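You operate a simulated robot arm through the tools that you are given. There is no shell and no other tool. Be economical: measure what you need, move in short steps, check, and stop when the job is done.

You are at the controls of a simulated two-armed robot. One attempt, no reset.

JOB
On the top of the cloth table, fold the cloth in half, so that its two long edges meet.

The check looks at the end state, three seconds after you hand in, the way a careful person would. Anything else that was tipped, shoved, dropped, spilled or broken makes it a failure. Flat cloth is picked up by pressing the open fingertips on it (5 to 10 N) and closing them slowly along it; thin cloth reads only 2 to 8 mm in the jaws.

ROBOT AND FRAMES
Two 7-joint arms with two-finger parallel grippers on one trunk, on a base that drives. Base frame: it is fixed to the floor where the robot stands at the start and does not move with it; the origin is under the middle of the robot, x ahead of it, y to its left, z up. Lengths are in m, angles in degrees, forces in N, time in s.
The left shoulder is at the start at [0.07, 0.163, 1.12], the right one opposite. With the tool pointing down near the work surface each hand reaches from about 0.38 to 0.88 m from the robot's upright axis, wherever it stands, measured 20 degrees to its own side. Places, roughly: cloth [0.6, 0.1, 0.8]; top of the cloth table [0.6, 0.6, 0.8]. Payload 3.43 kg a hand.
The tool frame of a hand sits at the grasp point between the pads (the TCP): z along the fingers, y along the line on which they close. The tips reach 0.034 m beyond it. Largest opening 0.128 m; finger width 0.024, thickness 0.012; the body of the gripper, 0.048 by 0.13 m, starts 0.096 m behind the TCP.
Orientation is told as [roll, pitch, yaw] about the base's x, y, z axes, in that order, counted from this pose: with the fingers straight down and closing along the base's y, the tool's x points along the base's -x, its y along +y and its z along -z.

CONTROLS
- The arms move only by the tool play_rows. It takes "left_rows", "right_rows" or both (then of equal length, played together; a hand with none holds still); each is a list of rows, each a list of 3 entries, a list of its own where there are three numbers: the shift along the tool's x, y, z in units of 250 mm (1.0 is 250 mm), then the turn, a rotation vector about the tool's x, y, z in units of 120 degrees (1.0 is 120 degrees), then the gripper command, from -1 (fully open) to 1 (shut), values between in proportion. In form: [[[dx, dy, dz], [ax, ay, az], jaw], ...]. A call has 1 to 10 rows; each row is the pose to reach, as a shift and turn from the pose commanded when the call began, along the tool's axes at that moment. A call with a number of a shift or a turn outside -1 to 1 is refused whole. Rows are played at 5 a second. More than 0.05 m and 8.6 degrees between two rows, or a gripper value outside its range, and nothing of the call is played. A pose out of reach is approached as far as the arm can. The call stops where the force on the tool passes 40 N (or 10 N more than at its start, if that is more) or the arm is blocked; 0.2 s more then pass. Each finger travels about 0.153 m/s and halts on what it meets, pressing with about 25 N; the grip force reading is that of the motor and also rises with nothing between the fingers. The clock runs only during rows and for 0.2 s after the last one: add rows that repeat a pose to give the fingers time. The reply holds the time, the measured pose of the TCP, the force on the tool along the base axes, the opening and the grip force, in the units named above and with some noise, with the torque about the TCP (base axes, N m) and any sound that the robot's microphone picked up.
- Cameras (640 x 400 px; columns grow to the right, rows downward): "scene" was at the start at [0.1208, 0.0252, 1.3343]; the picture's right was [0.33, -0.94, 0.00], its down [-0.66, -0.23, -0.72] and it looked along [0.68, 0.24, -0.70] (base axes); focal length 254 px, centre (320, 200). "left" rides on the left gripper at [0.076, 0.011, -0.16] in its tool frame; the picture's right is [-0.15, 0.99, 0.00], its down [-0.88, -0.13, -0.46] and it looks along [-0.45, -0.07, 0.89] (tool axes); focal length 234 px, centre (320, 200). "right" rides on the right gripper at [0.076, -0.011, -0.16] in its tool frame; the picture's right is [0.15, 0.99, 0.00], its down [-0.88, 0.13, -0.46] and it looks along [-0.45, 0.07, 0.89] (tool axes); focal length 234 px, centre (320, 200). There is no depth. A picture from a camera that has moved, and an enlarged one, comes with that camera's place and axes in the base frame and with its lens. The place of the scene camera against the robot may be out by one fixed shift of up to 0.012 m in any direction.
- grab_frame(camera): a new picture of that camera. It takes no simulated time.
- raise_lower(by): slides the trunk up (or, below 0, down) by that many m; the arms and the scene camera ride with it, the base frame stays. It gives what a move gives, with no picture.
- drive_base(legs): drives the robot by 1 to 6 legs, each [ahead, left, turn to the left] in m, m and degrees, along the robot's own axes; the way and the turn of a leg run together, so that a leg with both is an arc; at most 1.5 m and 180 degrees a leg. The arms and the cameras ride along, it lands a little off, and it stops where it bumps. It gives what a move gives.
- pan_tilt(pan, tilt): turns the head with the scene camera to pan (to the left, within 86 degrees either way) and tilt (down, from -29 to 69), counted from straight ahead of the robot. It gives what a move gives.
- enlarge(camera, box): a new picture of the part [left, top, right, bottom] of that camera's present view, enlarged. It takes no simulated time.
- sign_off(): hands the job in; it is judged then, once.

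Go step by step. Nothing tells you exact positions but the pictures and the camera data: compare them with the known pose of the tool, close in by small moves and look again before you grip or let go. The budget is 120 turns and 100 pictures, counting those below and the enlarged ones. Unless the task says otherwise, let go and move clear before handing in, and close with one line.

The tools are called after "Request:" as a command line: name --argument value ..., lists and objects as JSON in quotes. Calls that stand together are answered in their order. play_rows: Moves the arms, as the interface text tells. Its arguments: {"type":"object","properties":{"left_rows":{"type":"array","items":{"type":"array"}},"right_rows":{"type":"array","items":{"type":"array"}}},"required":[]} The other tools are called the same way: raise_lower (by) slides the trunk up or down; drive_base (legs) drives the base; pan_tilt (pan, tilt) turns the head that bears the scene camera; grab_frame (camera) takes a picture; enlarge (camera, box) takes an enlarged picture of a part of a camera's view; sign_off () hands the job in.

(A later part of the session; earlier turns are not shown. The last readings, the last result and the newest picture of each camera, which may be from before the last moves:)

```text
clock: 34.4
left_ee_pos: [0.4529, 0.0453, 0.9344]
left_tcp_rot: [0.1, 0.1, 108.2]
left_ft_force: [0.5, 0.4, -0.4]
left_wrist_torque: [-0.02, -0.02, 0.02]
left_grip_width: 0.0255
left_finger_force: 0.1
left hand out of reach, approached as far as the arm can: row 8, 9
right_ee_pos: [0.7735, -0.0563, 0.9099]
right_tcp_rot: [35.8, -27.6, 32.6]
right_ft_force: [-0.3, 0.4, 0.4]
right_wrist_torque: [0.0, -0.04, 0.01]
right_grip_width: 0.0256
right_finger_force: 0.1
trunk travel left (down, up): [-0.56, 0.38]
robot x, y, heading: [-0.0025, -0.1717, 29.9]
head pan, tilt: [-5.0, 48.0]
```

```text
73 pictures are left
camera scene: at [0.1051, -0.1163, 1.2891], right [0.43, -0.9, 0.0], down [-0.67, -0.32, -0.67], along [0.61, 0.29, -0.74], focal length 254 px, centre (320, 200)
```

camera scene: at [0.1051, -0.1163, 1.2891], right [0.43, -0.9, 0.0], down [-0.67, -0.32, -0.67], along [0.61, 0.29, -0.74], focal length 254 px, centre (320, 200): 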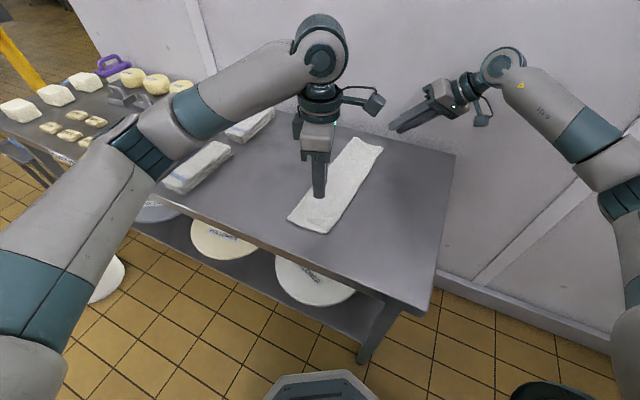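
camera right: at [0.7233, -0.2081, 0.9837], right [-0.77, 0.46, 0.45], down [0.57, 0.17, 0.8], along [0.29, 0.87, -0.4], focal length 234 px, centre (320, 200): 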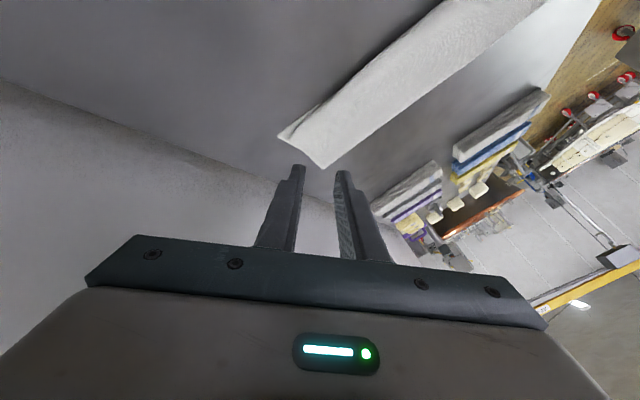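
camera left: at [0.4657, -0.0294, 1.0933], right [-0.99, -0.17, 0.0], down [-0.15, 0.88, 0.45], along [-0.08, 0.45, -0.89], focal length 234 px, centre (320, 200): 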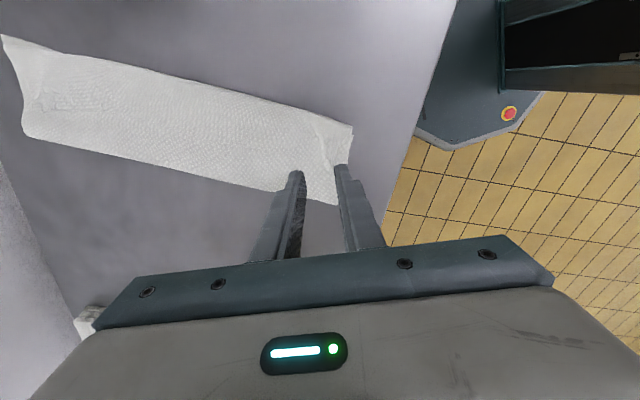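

Both hands let go and the cloth is folded in a neat strip. I enlarge the views to check the corners and the edge alignment.

Request:
enlarge --camera "scene" --box '[270, 120, 400, 250]'

Request:
enlarge --camera "left" --box '[0, 20, 370, 220]'

Request:
enlarge --camera "right" --box '[260, 0, 560, 190]'

```text
3.08 times, centred on (335, 185) of scene
camera zoom: at [0.1051, -0.1163, 1.2891], right [0.43, -0.9, 0.0], down [-0.67, -0.32, -0.67], along [0.61, 0.29, -0.74], focal length 783 px, centre (274, 246)
```

zoom: 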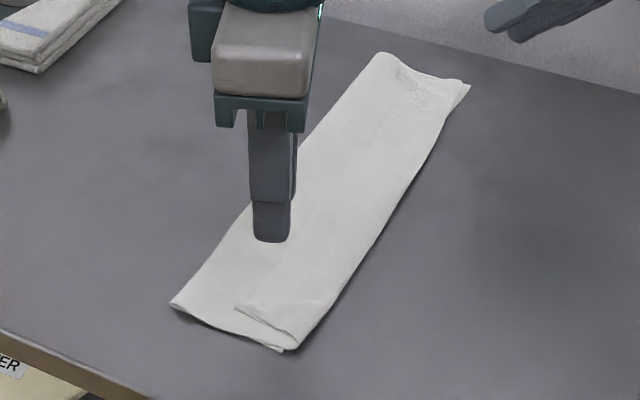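

```text
1.73 times, centred on (185, 120) of left
camera zoom: at [0.4657, -0.0294, 1.0933], right [-0.99, -0.17, 0.0], down [-0.15, 0.88, 0.45], along [-0.08, 0.45, -0.89], focal length 405 px, centre (554, 338)
```

zoom: 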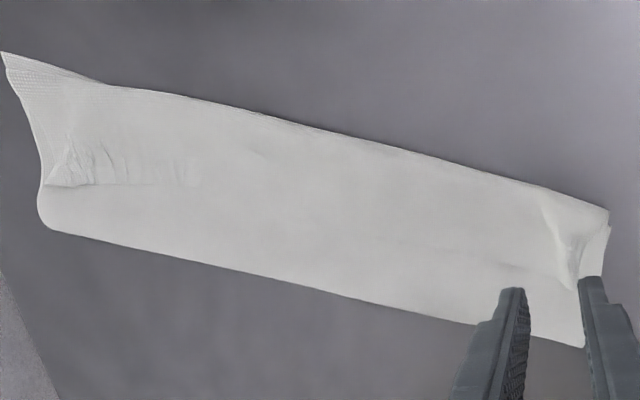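

```text
2.11 times, centred on (410, 95) of right
camera zoom: at [0.7233, -0.2081, 0.9837], right [-0.77, 0.46, 0.45], down [0.57, 0.17, 0.8], along [0.29, 0.87, -0.4], focal length 493 px, centre (130, 421)
```

zoom: 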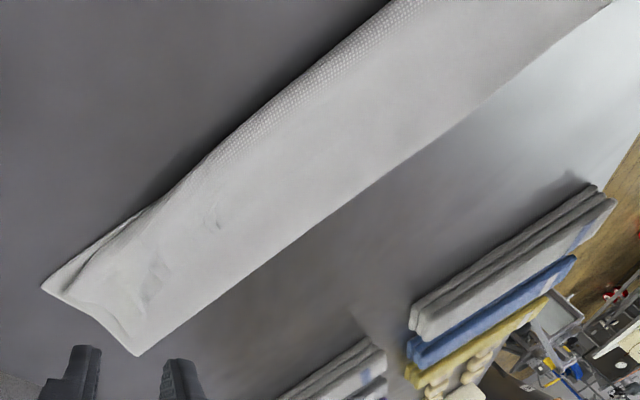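

The near-corner of the top layer looks tucked back. I raise the trunk and move the left hand aside for a clear look.

Request:
raise_lower --by 0.1

Request:
play_rows --left_rows '[[[-0.1, -0.03, 0], [0, 0, 0], 0.44], [[-0.2, -0.07, 0], [0, 0, 0], 0.44], [[-0.3, -0.1, 0], [0, 0, 0], 0.44], [[-0.4, -0.13, 0], [0, 0, 0], 0.44], [[-0.5, -0.17, 0], [0, 0, 0], 0.44]]'

Request:
enlarge --camera "scene" --box '[270, 140, 400, 260]'

Request:
enlarge --camera "right" --box '[200, 0, 560, 210]'

```text
clock: 35.7
left_ee_pos: [0.4528, 0.0478, 1.0323]
left_tcp_rot: [0.1, 0.1, 108.2]
left_ft_force: [0.2, -0.3, 0.0]
left_wrist_torque: [-0.03, 0.01, 0.02]
left_grip_width: 0.0258
left_finger_force: 0.0
right_ee_pos: [0.7728, -0.056, 1.0099]
right_tcp_rot: [35.8, -27.5, 32.7]
right_ft_force: [-0.5, 0.7, -0.1]
right_wrist_torque: [-0.02, 0.05, -0.02]
right_grip_width: 0.0257
right_finger_force: 0.1
trunk travel left (down, up): [-0.66, 0.28]
robot x, y, heading: [-0.0048, -0.1715, 30.4]
head pan, tilt: [-5.0, 48.0]
```

```text
clock: 36.9
left_ee_pos: [0.4549, 0.1798, 1.0328]
left_tcp_rot: [0.1, 0.1, 108.2]
left_ft_force: [-0.1, 0.7, -0.4]
left_wrist_torque: [0.0, -0.02, 0.01]
left_grip_width: 0.0358
left_finger_force: 0.0
right_ee_pos: [0.7724, -0.0551, 1.0095]
right_tcp_rot: [35.7, -27.7, 32.6]
right_ft_force: [0.4, 1.0, -0.3]
right_wrist_torque: [0.0, 0.02, 0.0]
right_grip_width: 0.0257
right_finger_force: 0.2
trunk travel left (down, up): [-0.66, 0.28]
robot x, y, heading: [-0.0056, -0.1675, 30.3]
head pan, tilt: [-5.0, 48.0]
```

```text
3.33 times, centred on (335, 200) of scene
camera zoom: at [0.1055, -0.1149, 1.3891], right [0.43, -0.9, 0.0], down [-0.67, -0.32, -0.67], along [0.61, 0.29, -0.74], focal length 848 px, centre (270, 200)
```

zoom: 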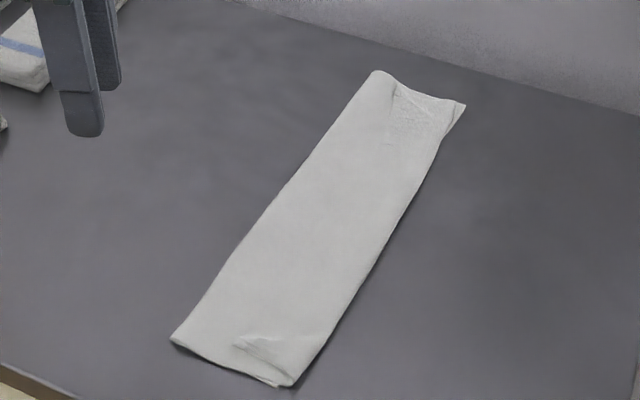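

```text
1.78 times, centred on (380, 105) of right
camera zoom: at [0.7237, -0.207, 1.0833], right [-0.77, 0.46, 0.44], down [0.57, 0.17, 0.8], along [0.29, 0.87, -0.4], focal length 416 px, centre (213, 369)
```

zoom: 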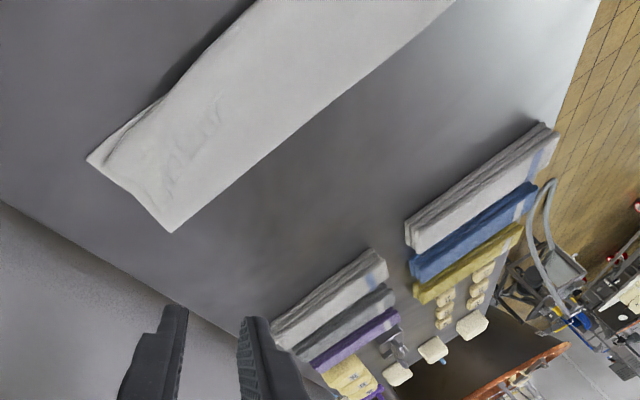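

Both top-layer corners seem turned under or back by 2–3 cm. I move each wrist camera above its corner for a close look.

Request:
play_rows --left_rows '[[[0.1, 0.03, 0], [0, 0, 0], 0.3], [[0.2, 0.07, 0.05], [0, 0, 0], 0.2], [[0.3, 0.1, 0.1], [0, 0, 0], 0.1], [[0.4, 0.13, 0.15], [0, 0, 0], 0], [[0.5, 0.17, 0.2], [0, 0, 0], 0], [[0.55, 0.18, 0.25], [0, 0, 0], 0], [[0.55, 0.18, 0.25], [0, 0, 0], 0]]' --right_rows '[[[0, -0.008, 0.02], [0.045, 0.04, 0], 0.4], [[0, -0.016, 0.06], [0.091, 0.081, 0], 0.2], [[0, -0.025, 0.12], [0.137, 0.122, 0], 0], [[0, -0.033, 0.18], [0.183, 0.163, 0], 0], [[0, -0.041, 0.24], [0.229, 0.204, 0], 0], [[0, -0.049, 0.298], [0.274, 0.244, 0], 0], [[0, -0.049, 0.298], [0.274, 0.244, 0], 0]]'

Request:
enlarge --camera "left" --box '[200, 60, 440, 210]'

Request:
enlarge --camera "right" --box '[200, 60, 440, 210]'

```text
clock: 38.5
left_ee_pos: [0.4545, 0.0307, 0.9704]
left_tcp_rot: [0.2, 0.1, 108.2]
left_ft_force: [-0.2, -0.3, 0.8]
left_wrist_torque: [-0.01, 0.01, 0.01]
left_grip_width: 0.0642
left_finger_force: 0.1
right_ee_pos: [0.7816, -0.0113, 0.9494]
right_tcp_rot: [-0.1, 0.1, 41.6]
right_ft_force: [0.0, -0.9, 0.4]
right_wrist_torque: [0.0, -0.01, 0.0]
right_grip_width: 0.0641
right_finger_force: 0.2
trunk travel left (down, up): [-0.66, 0.28]
robot x, y, heading: [-0.0079, -0.1707, 30.4]
head pan, tilt: [-5.0, 48.0]
```

```text
2.67 times, centred on (320, 135) of left
camera zoom: at [0.4674, -0.0434, 1.1301], right [-0.99, -0.17, 0.0], down [-0.15, 0.88, 0.45], along [-0.08, 0.45, -0.89], focal length 624 px, centre (320, 373)
```

zoom: 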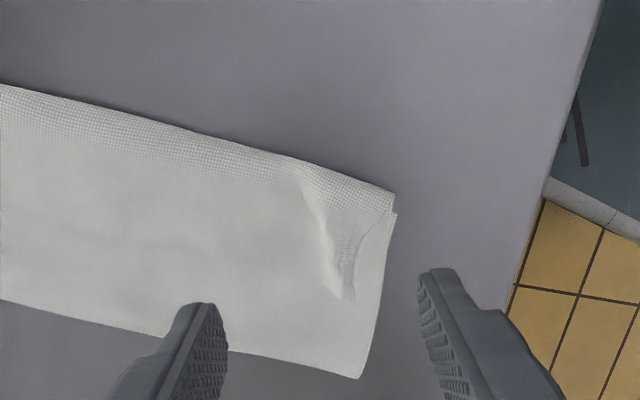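

```text
2.67 times, centred on (320, 135) of right
camera zoom: at [0.7326, -0.0691, 1.1083], right [-0.77, 0.64, 0.0], down [0.57, 0.68, 0.46], along [0.29, 0.35, -0.89], focal length 624 px, centre (320, 373)
```

zoom: 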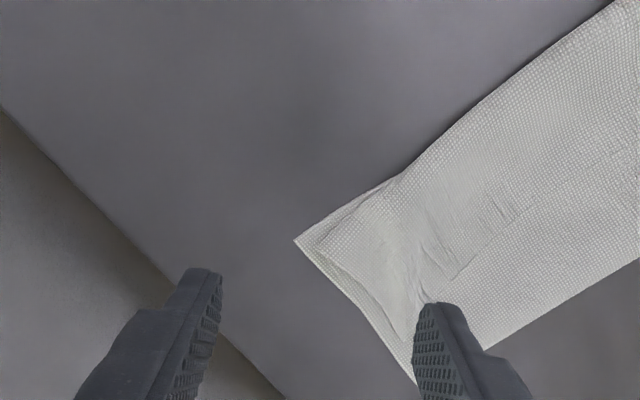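

The near corner (D) is folded back on top as a small triangle; the far corner looks nearly laid flat. I zoom in more on both.

Request:
enlarge --camera "right" --box '[295, 110, 405, 190]'

Request:
enlarge --camera "left" --box '[285, 105, 365, 185]'

```text
5.00 times, centred on (350, 150) of right
camera zoom: at [0.7326, -0.0691, 1.1083], right [-0.77, 0.64, 0.0], down [0.57, 0.68, 0.46], along [0.29, 0.35, -0.89], focal length 1171 px, centre (170, 450)
```

zoom: 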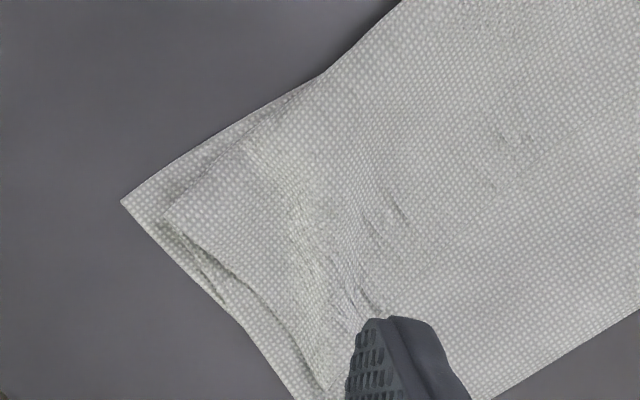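

```text
5.00 times, centred on (325, 145) of left
camera zoom: at [0.4674, -0.0434, 1.1301], right [-0.99, -0.17, 0.0], down [-0.15, 0.88, 0.45], along [-0.08, 0.45, -0.89], focal length 1171 px, centre (295, 475)
```

zoom: 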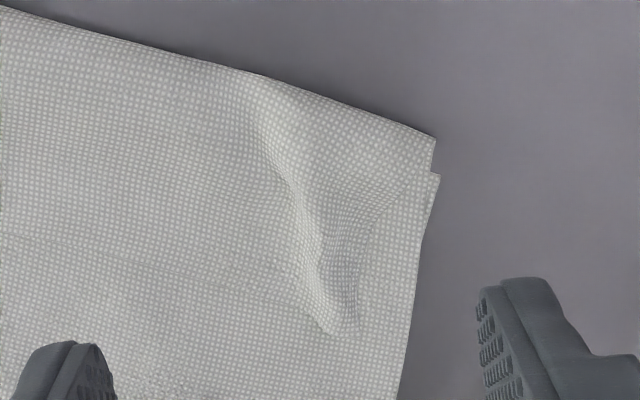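

The near feature may be just a leftover pinch ridge; I look at it from the scene camera at high zoom.

Request:
play_rows --left_rows '[[[-0.1, -0.03, 0], [0, 0, 0], 0.44], [[-0.2, -0.07, 0], [0, 0, 0], 0.44], [[-0.3, -0.1, 0], [0, 0, 0], 0.44], [[-0.4, -0.13, 0], [0, 0, 0], 0.44], [[-0.5, -0.17, 0], [0, 0, 0], 0.44]]'

Request:
enlarge --camera "scene" --box '[295, 220, 345, 265]'

```text
clock: 39.7
left_ee_pos: [0.456, 0.1663, 0.9689]
left_tcp_rot: [0.1, 0.2, 108.2]
left_ft_force: [-0.5, 0.1, 0.1]
left_wrist_torque: [0.0, 0.0, 0.01]
left_grip_width: 0.0358
left_finger_force: 0.0
right_ee_pos: [0.781, -0.0096, 0.9482]
right_tcp_rot: [-0.2, 0.0, 41.7]
right_ft_force: [0.3, -0.7, 0.0]
right_wrist_torque: [-0.01, -0.03, 0.01]
right_grip_width: 0.064
right_finger_force: 0.1
trunk travel left (down, up): [-0.66, 0.28]
robot x, y, heading: [0.0012, -0.1701, 30.3]
head pan, tilt: [-5.0, 48.0]
```

```text
8.89 times, centred on (320, 242) of scene
camera zoom: at [0.1055, -0.1148, 1.389], right [0.43, -0.9, 0.0], down [-0.67, -0.32, -0.67], along [0.6, 0.28, -0.74], focal length 2261 px, centre (320, -178)
```

zoom: 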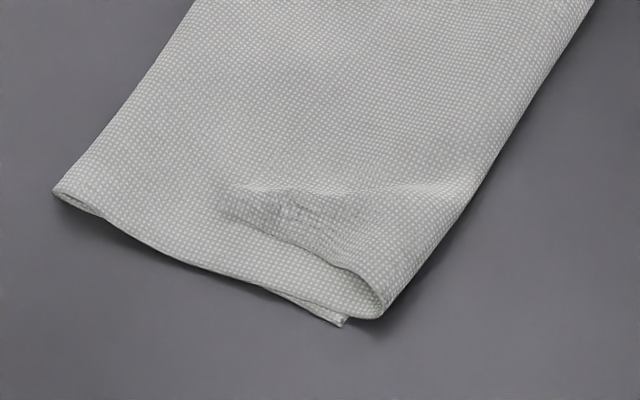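

Now it is clear: the near corner's tip is turned back on top of the flap (tip near (0.435, 0.07)), while the far corner unrolled thanks to the tilt. I shift the base back and right so the left arm can redo this corner with a tilt.

Request:
drive_base --legs '[[-0.106, -0.124, 0]]'

Request:
raise_lower --by -0.06

Request:
grab_frame --camera "left"

Request:
grab_frame --camera "scene"

```text
clock: 41.1
left_ee_pos: [0.4297, 0.0046, 0.9684]
left_tcp_rot: [0.2, 0.1, 108.3]
left_ft_force: [0.6, 0.3, -0.7]
left_wrist_torque: [0.0, 0.0, 0.01]
left_grip_width: 0.0359
left_finger_force: 0.0
right_ee_pos: [0.7543, -0.17, 0.9482]
right_tcp_rot: [0.0, 0.0, 41.7]
right_ft_force: [0.7, -0.3, -1.0]
right_wrist_torque: [0.01, 0.04, 0.02]
right_grip_width: 0.064
right_finger_force: 0.1
trunk travel left (down, up): [-0.66, 0.28]
robot x, y, heading: [-0.0293, -0.3342, 30.1]
head pan, tilt: [-5.0, 48.0]
```

```text
clock: 42.1
left_ee_pos: [0.4291, 0.0044, 0.91]
left_tcp_rot: [0.1, 0.2, 108.3]
left_ft_force: [-0.5, -1.2, -0.4]
left_wrist_torque: [-0.02, -0.01, -0.04]
left_grip_width: 0.0359
left_finger_force: 0.1
right_ee_pos: [0.7528, -0.1711, 0.8889]
right_tcp_rot: [0.1, 0.0, 41.7]
right_ft_force: [-0.3, -0.4, -0.3]
right_wrist_torque: [0.0, -0.02, 0.0]
right_grip_width: 0.0639
right_finger_force: 0.0
trunk travel left (down, up): [-0.6, 0.34]
robot x, y, heading: [-0.0343, -0.3356, 30.4]
head pan, tilt: [-5.0, 48.0]
```

```text
62 pictures are left
camera left: at [0.4415, -0.0713, 1.0688], right [-0.99, -0.17, 0.0], down [-0.15, 0.88, 0.45], along [-0.08, 0.45, -0.89], focal length 234 px, centre (320, 200)
```

left: 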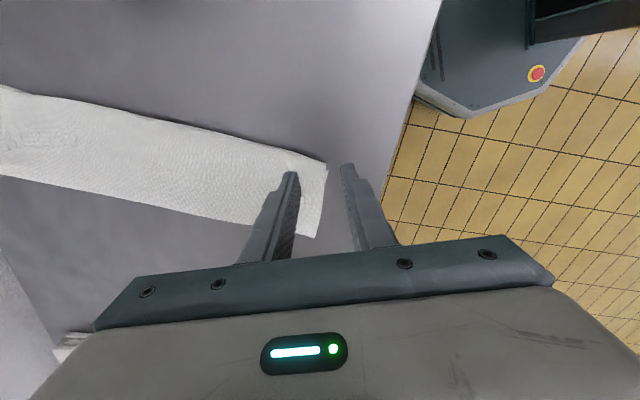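

```text
61 pictures are left
camera scene: at [0.0782, -0.2769, 1.3291], right [0.43, -0.9, 0.0], down [-0.67, -0.32, -0.67], along [0.6, 0.29, -0.74], focal length 254 px, centre (320, 200)
```

scene: 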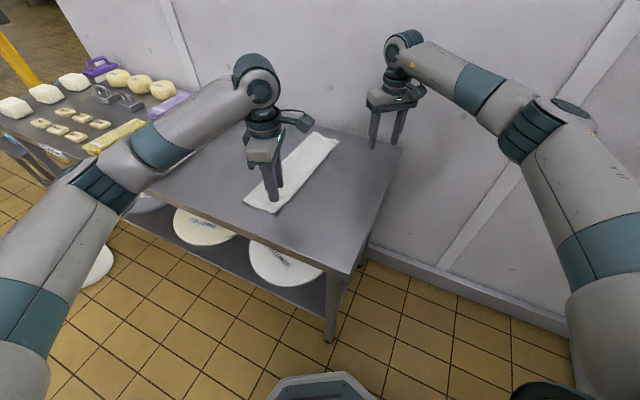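

The strip is only ~0.10 m wide instead of 0.137, so the flap was laid with slack and excess is tucked at the long edge. I need to see the far corner better before redoing the fold.

Request:
grab_frame --camera "right"

Request:
enlarge --camera "scene" --box '[285, 120, 350, 170]'

```text
60 pictures are left
camera right: at [0.705, -0.2292, 1.0484], right [-0.77, 0.64, 0.0], down [0.57, 0.68, 0.46], along [0.29, 0.35, -0.89], focal length 234 px, centre (320, 200)
```

right: 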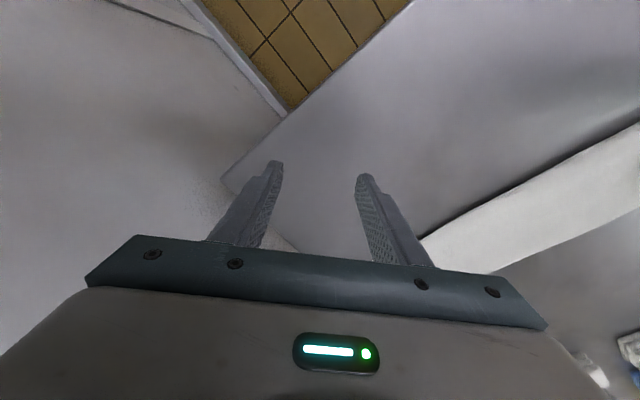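

```text
8.00 times, centred on (318, 145) of scene
camera zoom: at [0.0782, -0.2769, 1.3291], right [0.43, -0.9, 0.0], down [-0.67, -0.32, -0.67], along [0.6, 0.29, -0.74], focal length 2035 px, centre (340, 640)
```

zoom: 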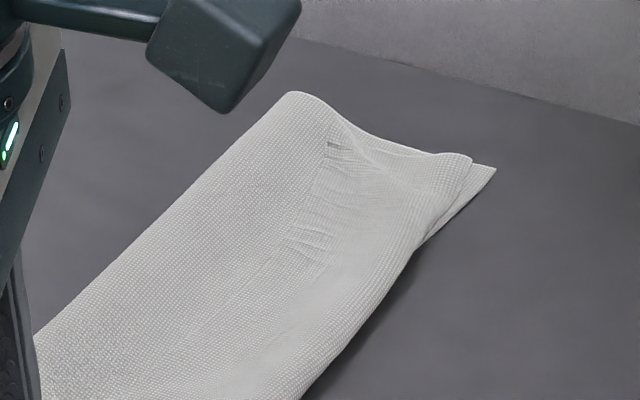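

I now understand: the whole long edge is turned back as a ~6 cm hem on top, because the flap was laid slack. Plan: pinch the hem's free edge near D and A, open the flap again, and re-lay it taut; first I drive to a better stance.

Request:
drive_base --legs '[[0.0625, 0.108, 0]]'

Request:
play_rows --left_rows '[[[0.05, 0, 0], [0, 0, 0.05], 0.44], [[0.1, -0.02, 0], [0, 0, 0.1], 0.44], [[0.16, -0.03, 0], [0, 0, 0.15], 0.44], [[0.22, -0.03, 0], [0, 0, 0.19], 0.44], [[0.28, -0.03, 0], [0, 0, 0.19], 0.44]]'

Request:
grab_frame --camera "left"

Request:
grab_frame --camera "right"

```text
clock: 43.4
left_ee_pos: [0.4306, 0.1283, 0.909]
left_tcp_rot: [0.1, 0.1, 108.0]
left_ft_force: [1.0, 0.3, -1.3]
left_wrist_torque: [-0.06, 0.01, -0.01]
left_grip_width: 0.0356
left_finger_force: 0.0
right_ee_pos: [0.7547, -0.0491, 0.8887]
right_tcp_rot: [-0.1, -0.1, 41.4]
right_ft_force: [0.4, 0.7, -0.3]
right_wrist_torque: [-0.05, -0.02, -0.02]
right_grip_width: 0.0642
right_finger_force: 0.0
trunk travel left (down, up): [-0.6, 0.34]
robot x, y, heading: [-0.0259, -0.2077, 30.2]
head pan, tilt: [-5.0, 48.0]
```

```text
clock: 44.6
left_ee_pos: [0.4602, 0.0641, 0.9083]
left_tcp_rot: [0.1, 0.1, 85.3]
left_ft_force: [-0.2, -0.2, 0.5]
left_wrist_torque: [0.0, -0.01, -0.02]
left_grip_width: 0.0359
left_finger_force: 0.0
right_ee_pos: [0.7539, -0.0493, 0.8883]
right_tcp_rot: [0.0, 0.0, 41.4]
right_ft_force: [-0.4, 0.2, 0.5]
right_wrist_torque: [0.03, 0.0, 0.02]
right_grip_width: 0.0641
right_finger_force: 0.0
trunk travel left (down, up): [-0.6, 0.34]
robot x, y, heading: [-0.0288, -0.209, 30.0]
head pan, tilt: [-5.0, 48.0]
```

```text
58 pictures are left
camera left: at [0.4418, -0.0111, 1.0689], right [-0.97, 0.23, 0.0], down [0.2, 0.87, 0.45], along [0.1, 0.44, -0.89], focal length 234 px, centre (320, 200)
```

left: 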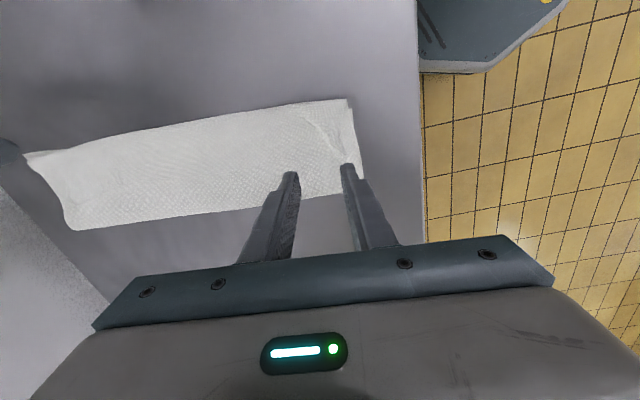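

```text
57 pictures are left
camera right: at [0.7064, -0.1069, 1.0479], right [-0.77, 0.64, 0.0], down [0.57, 0.68, 0.46], along [0.29, 0.35, -0.89], focal length 234 px, centre (320, 200)
```

right: 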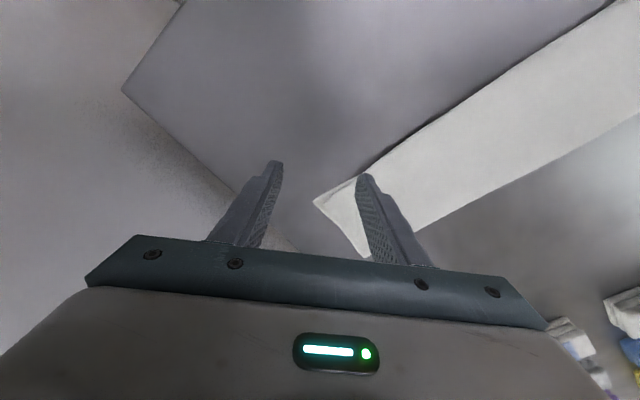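

Request:
enlarge --camera "left" --box '[20, 80, 370, 240]'

Request:
enlarge --camera "right" --box '[300, 60, 520, 260]'

```text
1.83 times, centred on (195, 160) of left
camera zoom: at [0.4418, -0.0111, 1.0689], right [-0.97, 0.23, 0.0], down [0.2, 0.87, 0.45], along [0.1, 0.44, -0.89], focal length 428 px, centre (549, 273)
```

zoom: 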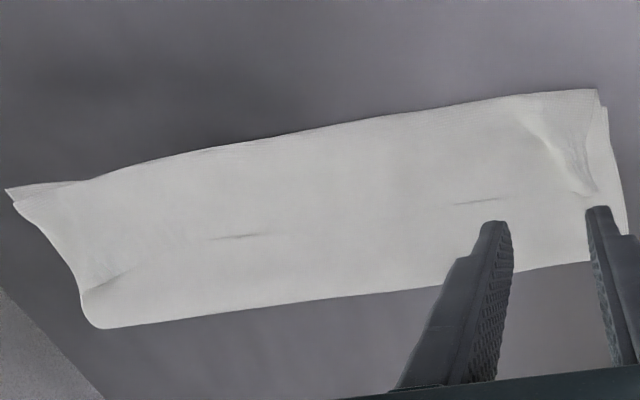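

```text
2.00 times, centred on (410, 160) of right
camera zoom: at [0.7064, -0.1069, 1.0479], right [-0.77, 0.64, 0.0], down [0.57, 0.68, 0.46], along [0.29, 0.35, -0.89], focal length 468 px, centre (140, 280)
```

zoom: 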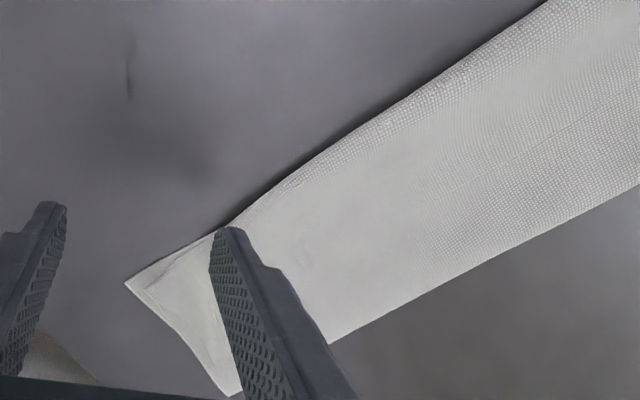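

The hem's free edge runs on top from D ≈ (0.432, 0.070) to A ≈ (0.79, 0.057). I place both hands just above it near those corners.

Request:
play_rows --left_rows '[[[0.017, 0.007, 0], [0, 0, 0], 0.44], [[0.017, 0.007, 0.05], [0, 0, 0], 0.44], [[0.017, 0.007, 0.1], [0, 0, 0], 0.44], [[0.017, 0.007, 0.15], [0, 0, 0], 0.44], [[0.017, 0.007, 0.22], [0, 0, 0], 0.44], [[0.017, 0.007, 0.22], [0, 0, 0], 0.44]]' --right_rows '[[[-0.07, 0.055, 0], [0, 0, 0], 0.44], [[-0.14, 0.11, 0], [0, 0, 0], 0.44], [[-0.21, 0.165, 0], [0, 0, 0], 0.44], [[-0.278, 0.222, 0.04], [0, 0, 0], 0.44], [[-0.278, 0.222, 0.12], [0, 0, 0], 0.44], [[-0.278, 0.222, 0.12], [0, 0, 0], 0.44]]'

Request:
enlarge --camera "left" --box '[200, 60, 440, 210]'

Request:
enlarge --camera "right" --box '[200, 60, 440, 210]'

```text
clock: 46.0
left_ee_pos: [0.4558, 0.0588, 0.8534]
left_tcp_rot: [0.1, 0.2, 85.4]
left_ft_force: [0.2, 0.2, -0.3]
left_wrist_torque: [-0.01, 0.05, 0.01]
left_grip_width: 0.0356
left_finger_force: 0.0
right_ee_pos: [0.7698, 0.0397, 0.8586]
right_tcp_rot: [-0.1, 0.0, 41.6]
right_ft_force: [-0.5, 0.0, 0.3]
right_wrist_torque: [0.0, -0.01, -0.02]
right_grip_width: 0.0359
right_finger_force: 0.0
trunk travel left (down, up): [-0.6, 0.34]
robot x, y, heading: [-0.0304, -0.2073, 30.1]
head pan, tilt: [-5.0, 48.0]
```

```text
2.67 times, centred on (320, 135) of left
camera zoom: at [0.4385, -0.0154, 1.0132], right [-0.97, 0.23, 0.0], down [0.2, 0.87, 0.45], along [0.1, 0.44, -0.89], focal length 624 px, centre (320, 373)
```

zoom: 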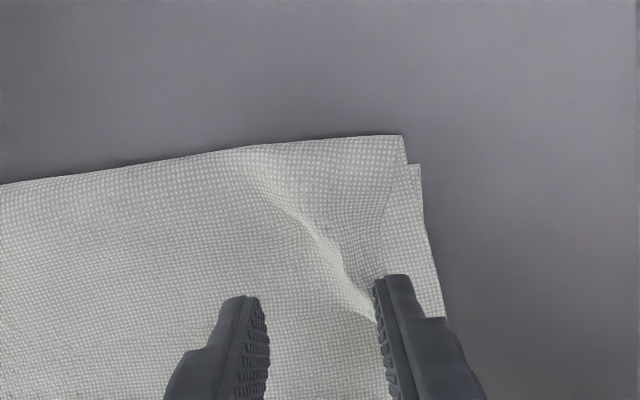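

```text
2.67 times, centred on (320, 135) of right
camera zoom: at [0.7199, -0.0186, 1.0174], right [-0.77, 0.64, 0.0], down [0.57, 0.68, 0.46], along [0.29, 0.35, -0.89], focal length 624 px, centre (320, 373)
```

zoom: 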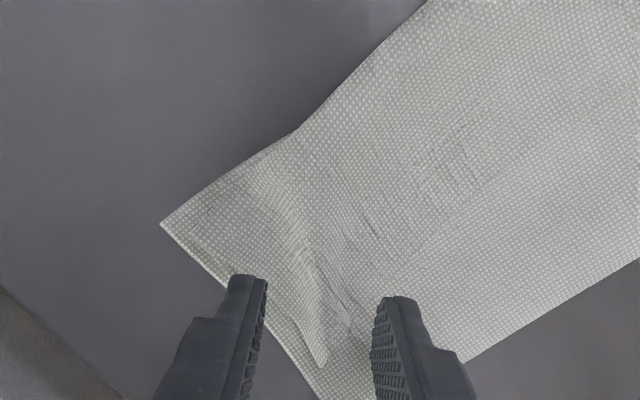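

Both hands straddle the hem. I shift the left 14 mm inward and lower both gently to contact.

Request:
play_rows --left_rows '[[[0.003, -0.056, 0], [0, 0, 0], 0.44], [[0.003, -0.056, 0.025], [0, 0, 0], 0.44], [[0.003, -0.056, 0.05], [0, 0, 0], 0.44], [[0.003, -0.056, 0.05], [0, 0, 0], 0.44]]' --right_rows '[[[0, 0, 0], [0, 0, 0], 0.44], [[0, 0, 0.03], [0, 0, 0], 0.44], [[0, 0, 0.06], [0, 0, 0], 0.44], [[0, 0, 0.06], [0, 0, 0], 0.44]]'

Request:
play_rows --left_rows '[[[0, 0, 0.004], [0, 0, 0], 0.44], [[0, 0, 0.008], [0, 0, 0], 0.44], [[0, 0, 0.008], [0, 0, 0], 0.44]]' --right_rows '[[[0, 0, 0.004], [0, 0, 0], 0.44], [[0, 0, 0.008], [0, 0, 0], 0.44], [[0, 0, 0.008], [0, 0, 0], 0.44]]'

```text
clock: 47.0
left_ee_pos: [0.4717, 0.0575, 0.8405]
left_tcp_rot: [0.1, 0.2, 85.3]
left_ft_force: [-0.2, 0.2, 0.0]
left_wrist_torque: [0.03, 0.0, 0.01]
left_grip_width: 0.0358
left_finger_force: 0.0
right_ee_pos: [0.7705, 0.0397, 0.8426]
right_tcp_rot: [0.0, -0.1, 41.4]
right_ft_force: [0.8, 0.1, 0.0]
right_wrist_torque: [-0.01, 0.01, 0.0]
right_grip_width: 0.0358
right_finger_force: 0.0
trunk travel left (down, up): [-0.6, 0.34]
robot x, y, heading: [-0.0278, -0.2082, 30.3]
head pan, tilt: [-5.0, 48.0]
```

```text
clock: 47.8
left_ee_pos: [0.4698, 0.0583, 0.8391]
left_tcp_rot: [0.2, 0.1, 85.3]
left_ft_force: [0.2, -0.4, 0.7]
left_wrist_torque: [0.0, -0.01, 0.02]
left_grip_width: 0.0359
left_finger_force: 0.1
right_ee_pos: [0.7705, 0.039, 0.8427]
right_tcp_rot: [0.0, 0.0, 41.5]
right_ft_force: [-0.3, 0.9, 0.4]
right_wrist_torque: [0.01, -0.02, 0.0]
right_grip_width: 0.0356
right_finger_force: 0.1
trunk travel left (down, up): [-0.6, 0.34]
robot x, y, heading: [-0.027, -0.2109, 30.1]
head pan, tilt: [-5.0, 48.0]
```

Request:
play_rows --left_rows '[[[0, 0, 0.005], [0, 0, 0], 0.44], [[0, 0, 0.005], [0, 0, 0], 0.44]]' --right_rows '[[[0, 0, 0.006], [0, 0, 0], 0.44], [[0, 0, 0.012], [0, 0, 0], 0.44]]'

Request:
play_rows --left_rows '[[[0, 0, 0.004], [0, 0, 0], 0.44], [[0, 0, 0.004], [0, 0, 0], 0.44]]' --right_rows '[[[0, 0, 0.004], [0, 0, 0], 0.44], [[0, 0, 0.004], [0, 0, 0], 0.44]]'

```text
clock: 48.4
left_ee_pos: [0.4703, 0.0568, 0.8377]
left_tcp_rot: [0.1, 0.1, 85.3]
left_ft_force: [-0.2, -0.7, -0.7]
left_wrist_torque: [0.01, -0.01, 0.02]
left_grip_width: 0.0358
left_finger_force: 0.1
right_ee_pos: [0.7704, 0.0381, 0.8397]
right_tcp_rot: [-0.1, 0.1, 41.4]
right_ft_force: [-0.6, 0.4, -1.0]
right_wrist_torque: [-0.03, -0.01, -0.02]
right_grip_width: 0.036
right_finger_force: 0.0
trunk travel left (down, up): [-0.6, 0.34]
robot x, y, heading: [-0.0258, -0.2095, 29.8]
head pan, tilt: [-5.0, 48.0]
```

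```text
clock: 49.0
left_ee_pos: [0.4707, 0.0561, 0.8361]
left_tcp_rot: [0.1, 0.2, 85.3]
left_ft_force: [-1.2, 0.3, 1.9]
left_wrist_torque: [0.03, 0.0, 0.02]
left_grip_width: 0.0361
left_finger_force: 0.2
right_ee_pos: [0.7712, 0.0392, 0.8376]
right_tcp_rot: [0.0, 0.0, 41.5]
right_ft_force: [-0.1, -0.1, 1.0]
right_wrist_torque: [0.01, 0.02, 0.0]
right_grip_width: 0.0359
right_finger_force: 0.1
trunk travel left (down, up): [-0.6, 0.34]
robot x, y, heading: [-0.0301, -0.2079, 30.3]
head pan, tilt: [-5.0, 48.0]
```

First contact on both. I add about 1 mm of press and close slowly.

Request:
play_rows --left_rows '[[[0, 0, 0.004], [0, 0, 0], 0.44], [[0, 0, 0.004], [0, 0, 0], 0.51], [[0, 0, 0.004], [0, 0, 0], 0.58], [[0, 0, 0.004], [0, 0, 0], 0.65], [[0, 0, 0.004], [0, 0, 0], 0.72], [[0, 0, 0.004], [0, 0, 0], 0.79], [[0, 0, 0.004], [0, 0, 0], 0.86], [[0, 0, 0.004], [0, 0, 0], 0.93], [[0, 0, 0.004], [0, 0, 0], 1], [[0, 0, 0.004], [0, 0, 0], 1]]' --right_rows '[[[0, 0, 0.006], [0, 0, 0], 0.44], [[0, 0, 0.006], [0, 0, 0], 0.51], [[0, 0, 0.006], [0, 0, 0], 0.58], [[0, 0, 0.006], [0, 0, 0], 0.65], [[0, 0, 0.006], [0, 0, 0], 0.72], [[0, 0, 0.006], [0, 0, 0], 0.79], [[0, 0, 0.006], [0, 0, 0], 0.86], [[0, 0, 0.006], [0, 0, 0], 0.93], [[0, 0, 0.006], [0, 0, 0], 1], [[0, 0, 0.006], [0, 0, 0], 1]]'

Request:
play_rows --left_rows '[[[0, 0, -0.05], [0, 0, 0], 1], [[0, 0, -0.1], [0, 0, 0], 1], [[0, 0, -0.12], [0, 0, 0], 1]]' --right_rows '[[[0, 0, -0.05], [0, 0, 0], 1], [[0, 0, -0.1], [0, 0, 0], 1], [[0, 0, -0.12], [0, 0, 0], 1]]'

Request:
grab_frame --camera "left"

Request:
grab_frame --camera "right"

```text
clock: 51.2
left_ee_pos: [0.4714, 0.0566, 0.8375]
left_tcp_rot: [0.0, 0.1, 85.3]
left_ft_force: [2.5, 0.5, 9.0]
left_wrist_torque: [0.0, -0.05, -0.03]
left_grip_width: 0.007
left_finger_force: 25.2
right_ee_pos: [0.7695, 0.0391, 0.839]
right_tcp_rot: [-0.1, -0.2, 41.4]
right_ft_force: [-2.6, -0.5, 2.4]
right_wrist_torque: [0.01, 0.09, -0.02]
right_grip_width: 0.0028
right_finger_force: 25.2
trunk travel left (down, up): [-0.6, 0.34]
robot x, y, heading: [-0.0303, -0.2119, 30.0]
head pan, tilt: [-5.0, 48.0]
```

```text
clock: 52.0
left_ee_pos: [0.4711, 0.0568, 0.8651]
left_tcp_rot: [0.1, 0.2, 85.4]
left_ft_force: [1.2, 0.0, 0.8]
left_wrist_torque: [0.01, -0.02, 0.05]
left_grip_width: 0.0067
left_finger_force: 24.9
right_ee_pos: [0.7714, 0.0388, 0.8653]
right_tcp_rot: [0.0, 0.0, 41.5]
right_ft_force: [-1.8, -0.2, 0.5]
right_wrist_torque: [-0.04, 0.06, -0.05]
right_grip_width: 0.0025
right_finger_force: 25.4
trunk travel left (down, up): [-0.6, 0.34]
robot x, y, heading: [-0.033, -0.2088, 30.0]
head pan, tilt: [-5.0, 48.0]
```

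```text
52 pictures are left
camera left: at [0.4539, -0.018, 1.0253], right [-0.97, 0.23, 0.0], down [0.2, 0.87, 0.45], along [0.1, 0.44, -0.89], focal length 234 px, centre (320, 200)
```

left: 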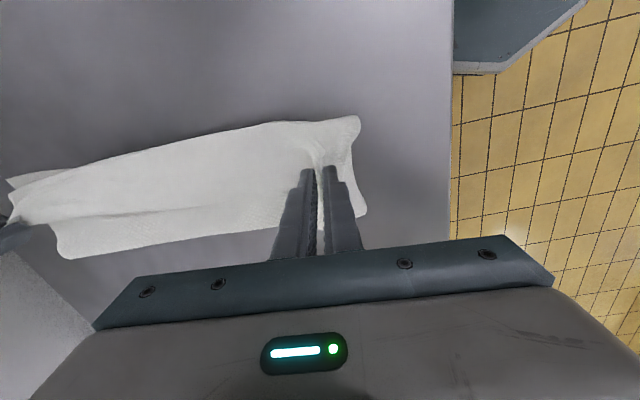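

```text
51 pictures are left
camera right: at [0.7213, -0.0188, 1.0249], right [-0.77, 0.64, 0.0], down [0.57, 0.68, 0.46], along [0.29, 0.35, -0.89], focal length 234 px, centre (320, 200)
```

right: 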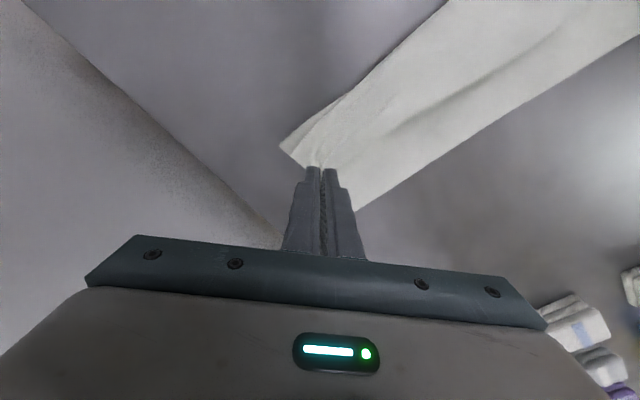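

The right holds a single fold; the left reads 7 mm, so it may have caught several layers. I zoom in from the scene and left cameras.

Request:
enlarge --camera "scene" --box '[270, 110, 400, 250]'

Request:
enlarge --camera "left" --box '[220, 100, 400, 230]'

```text
2.86 times, centred on (335, 180) of scene
camera zoom: at [0.0795, -0.1524, 1.329], right [0.42, -0.91, 0.0], down [-0.67, -0.32, -0.67], along [0.61, 0.28, -0.74], focal length 727 px, centre (277, 257)
```

zoom: 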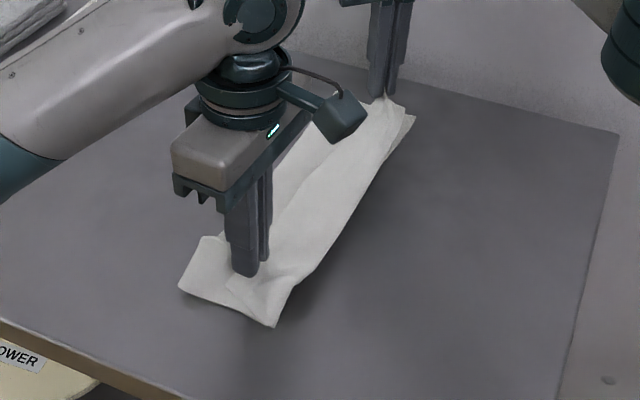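

```text
3.08 times, centred on (310, 165) of left
camera zoom: at [0.4539, -0.018, 1.0253], right [-0.97, 0.23, 0.0], down [0.2, 0.87, 0.45], along [0.1, 0.44, -0.89], focal length 720 px, centre (351, 308)
```

zoom: 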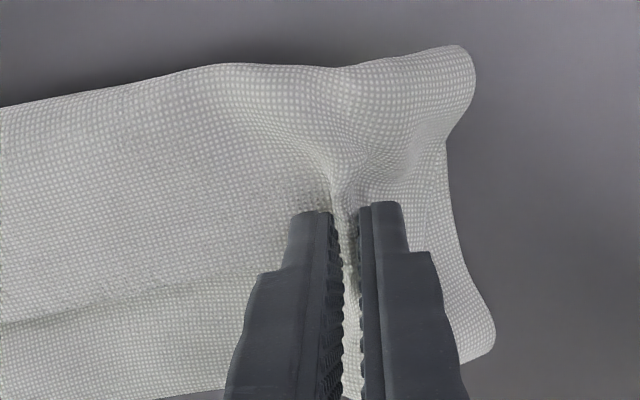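

The left seems to have caught the whole stack. I set it back down, open, lift off and look again.

Request:
play_rows --left_rows '[[[0, 0, 0.06], [0, 0, 0], 1], [[0, 0, 0.105], [0, 0, 0], 1], [[0, 0, 0.105], [0, 0, 0], 0.8], [[0, 0, 0.105], [0, 0, 0], 0.5], [[0, 0, 0.105], [0, 0, 0], 0.44], [[0, 0, 0.02], [0, 0, 0], 0.44], [[0, 0, -0.08], [0, 0, 0], 0.44], [[0.1, 0, -0.16], [0, 0, 0], 0.3]]'

Request:
enlarge --camera "left" --box '[180, 60, 420, 230]'

```text
clock: 53.8
left_ee_pos: [0.4686, 0.0318, 0.9071]
left_tcp_rot: [0.1, 0.1, 85.3]
left_ft_force: [-0.2, -0.4, 0.5]
left_wrist_torque: [0.01, -0.02, -0.02]
left_grip_width: 0.0447
left_finger_force: 0.2
right_ee_pos: [0.7696, 0.0374, 0.8653]
right_tcp_rot: [0.0, -0.1, 41.5]
right_ft_force: [1.0, 0.0, 0.6]
right_wrist_torque: [0.04, -0.01, -0.03]
right_grip_width: 0.0027
right_finger_force: 24.9
trunk travel left (down, up): [-0.6, 0.34]
robot x, y, heading: [-0.0281, -0.2104, 30.2]
head pan, tilt: [-5.0, 48.0]
```

```text
2.35 times, centred on (300, 145) of left
camera zoom: at [0.4513, -0.0426, 1.0669], right [-0.97, 0.23, 0.0], down [0.2, 0.87, 0.45], along [0.1, 0.44, -0.89], focal length 551 px, centre (367, 329)
```

zoom: 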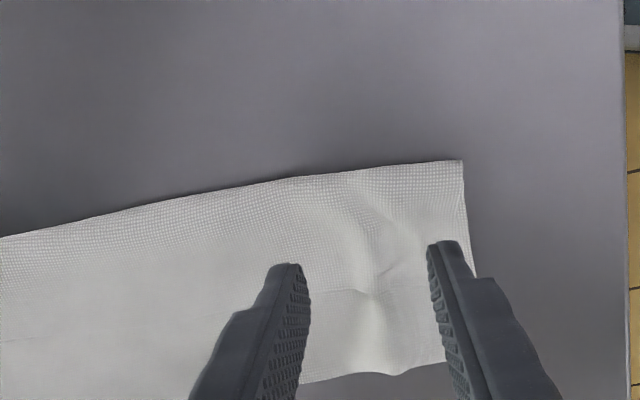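

Request:
play_rows --left_rows '[[[0.1, 0.0, 0], [0, 0, 0], 0.3], [[0.2, 0, 0], [0, 0, 0], 0.3], [[0.2, 0, 0], [0, 0, 0], 0.3]]'

Request:
enlarge --camera "left" --box '[260, 110, 400, 210]'

Request:
enlarge --camera "scene" --box '[295, 180, 355, 230]'

```text
clock: 54.6
left_ee_pos: [0.464, -0.016, 0.9058]
left_tcp_rot: [0.1, 0.3, 85.3]
left_ft_force: [-0.7, 0.8, 0.4]
left_wrist_torque: [-0.02, 0.0, 0.0]
left_grip_width: 0.0449
left_finger_force: 0.0
right_ee_pos: [0.7692, 0.0389, 0.8662]
right_tcp_rot: [-0.1, 0.0, 41.5]
right_ft_force: [0.5, 0.1, -0.3]
right_wrist_torque: [0.0, 0.01, -0.03]
right_grip_width: 0.0025
right_finger_force: 25.7
trunk travel left (down, up): [-0.6, 0.34]
robot x, y, heading: [-0.0279, -0.2059, 30.3]
head pan, tilt: [-5.0, 48.0]
```

```text
4.00 times, centred on (330, 160) of left
camera zoom: at [0.4468, -0.0902, 1.0661], right [-0.97, 0.23, 0.0], down [0.2, 0.87, 0.45], along [0.1, 0.44, -0.89], focal length 937 px, centre (280, 360)
```

zoom: 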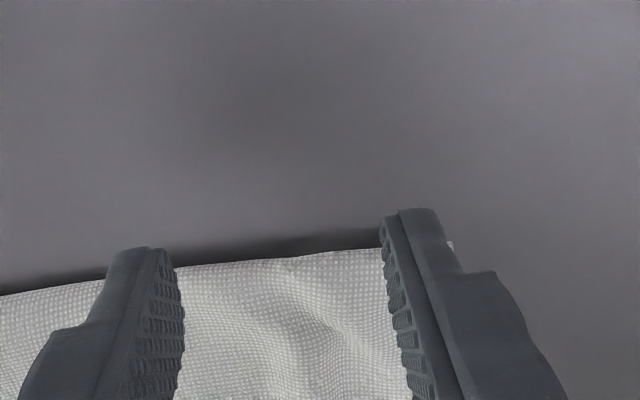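

```text
8.00 times, centred on (325, 205) of scene
camera zoom: at [0.0791, -0.1519, 1.329], right [0.42, -0.91, 0.0], down [-0.67, -0.32, -0.67], along [0.61, 0.28, -0.74], focal length 2035 px, centre (280, 160)
```

zoom: 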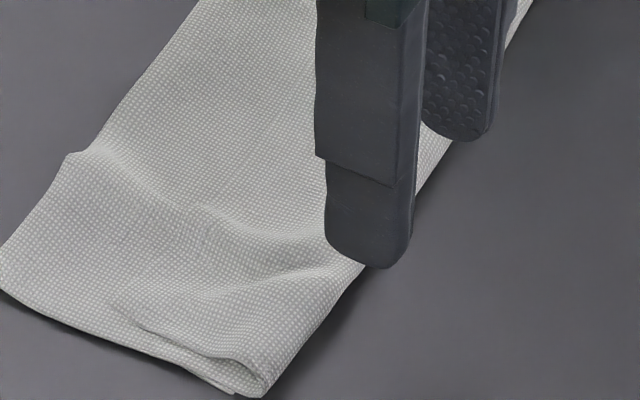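

The hem is still folded at the near end, with D's tip near (0.432, 0.07). The right holds A well, so I'll use it to peel the flap open: trunk up, then drive toward +y, and then grip the hanging edge with the left.

Request:
raise_lower --by 0.06

Request:
drive_base --legs '[[0.06, 0.095, 0]]'

Request:
grab_frame --camera "scene"

Request:
grab_frame --camera "left"

```text
clock: 55.6
left_ee_pos: [0.4647, -0.0157, 0.9672]
left_tcp_rot: [0.1, 0.2, 85.3]
left_ft_force: [0.1, 0.0, -0.3]
left_wrist_torque: [0.0, 0.02, -0.01]
left_grip_width: 0.0449
left_finger_force: 0.1
right_ee_pos: [0.7702, 0.0386, 0.9262]
right_tcp_rot: [0.1, 0.0, 41.5]
right_ft_force: [-0.7, 0.4, -0.4]
right_wrist_torque: [0.01, 0.03, 0.01]
right_grip_width: 0.0026
right_finger_force: 25.1
trunk travel left (down, up): [-0.66, 0.28]
robot x, y, heading: [-0.0271, -0.2098, 29.9]
head pan, tilt: [-5.0, 48.0]
```

```text
clock: 56.8
left_ee_pos: [0.4691, 0.0961, 0.9664]
left_tcp_rot: [0.1, 0.2, 85.2]
left_ft_force: [0.0, 0.4, 0.0]
left_wrist_torque: [-0.03, 0.02, 0.04]
left_grip_width: 0.0448
left_finger_force: 0.0
right_ee_pos: [0.775, 0.1515, 0.9262]
right_tcp_rot: [-0.1, 0.0, 41.4]
right_ft_force: [-1.2, 0.2, 0.3]
right_wrist_torque: [-0.03, 0.02, -0.01]
right_grip_width: 0.0025
right_finger_force: 25.5
trunk travel left (down, up): [-0.66, 0.28]
robot x, y, heading: [-0.0239, -0.097, 30.1]
head pan, tilt: [-5.0, 48.0]
```

```text
45 pictures are left
camera scene: at [0.0836, -0.0401, 1.3891], right [0.42, -0.91, 0.0], down [-0.67, -0.32, -0.67], along [0.61, 0.28, -0.74], focal length 254 px, centre (320, 200)
```

scene: 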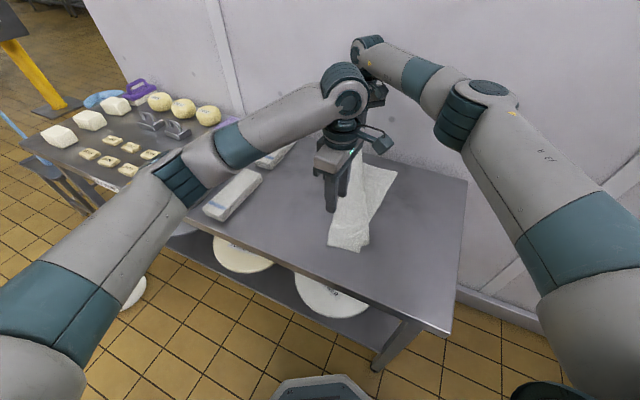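

```text
44 pictures are left
camera left: at [0.4513, 0.0215, 1.1262], right [-0.97, 0.23, 0.0], down [0.2, 0.87, 0.45], along [0.1, 0.44, -0.89], focal length 234 px, centre (320, 200)
```

left: 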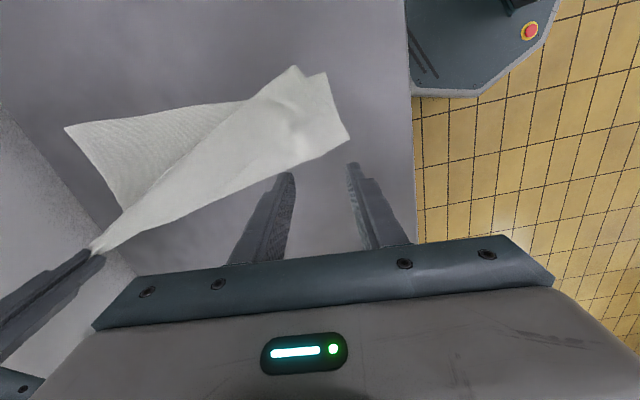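

The far half is opening. I zoom on the near end to locate D.

Request:
enlarge --camera "left" --box '[60, 50, 380, 250]'

```text
2.00 times, centred on (220, 150) of left
camera zoom: at [0.4513, 0.0215, 1.1262], right [-0.97, 0.23, 0.0], down [0.2, 0.87, 0.45], along [0.1, 0.44, -0.89], focal length 468 px, centre (520, 300)
```

zoom: 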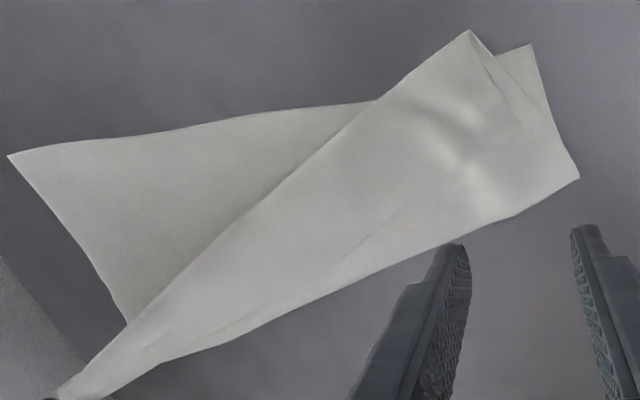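

I carry A on toward +y to open the flap further.

Request:
drive_base --legs '[[0.055, 0.09, 0]]'

Request:
grab_frame --camera "scene"

Request:
grab_frame --camera "left"

```text
clock: 58.0
left_ee_pos: [0.4716, 0.2004, 0.9659]
left_tcp_rot: [0.1, 0.2, 85.2]
left_ft_force: [0.4, -0.6, 0.5]
left_wrist_torque: [0.0, 0.0, 0.0]
left_grip_width: 0.0448
left_finger_force: 0.1
right_ee_pos: [0.7784, 0.255, 0.9254]
right_tcp_rot: [-0.1, 0.0, 41.4]
right_ft_force: [-0.1, 0.4, 0.2]
right_wrist_torque: [-0.01, -0.02, -0.05]
right_grip_width: 0.0024
right_finger_force: 24.9
trunk travel left (down, up): [-0.66, 0.28]
robot x, y, heading: [-0.0204, 0.007, 30.2]
head pan, tilt: [-5.0, 48.0]
```

```text
42 pictures are left
camera scene: at [0.0865, 0.0656, 1.3891], right [0.42, -0.91, 0.0], down [-0.67, -0.32, -0.67], along [0.61, 0.28, -0.74], focal length 254 px, centre (320, 200)
```

scene: 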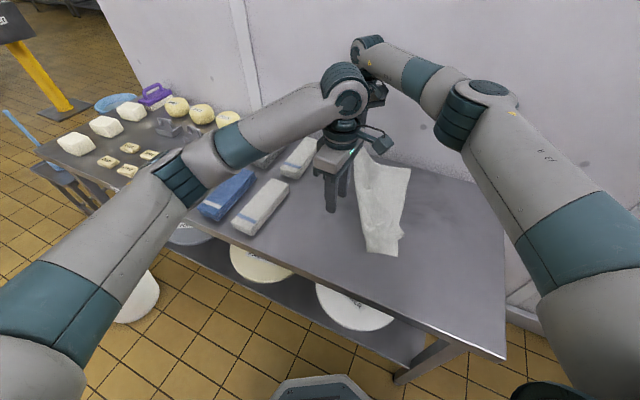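

```text
41 pictures are left
camera left: at [0.4541, 0.1271, 1.1262], right [-0.97, 0.23, 0.0], down [0.2, 0.87, 0.45], along [0.1, 0.44, -0.89], focal length 234 px, centre (320, 200)
```

left: 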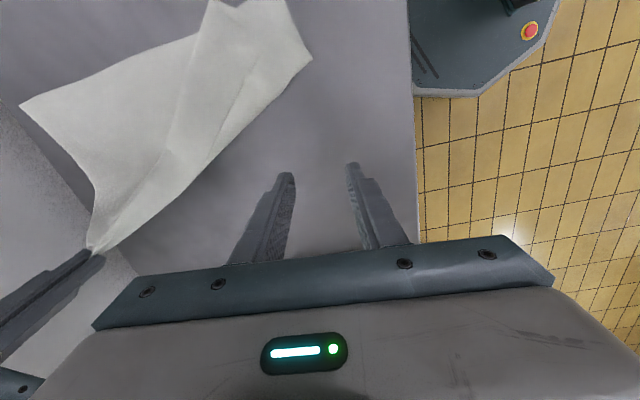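

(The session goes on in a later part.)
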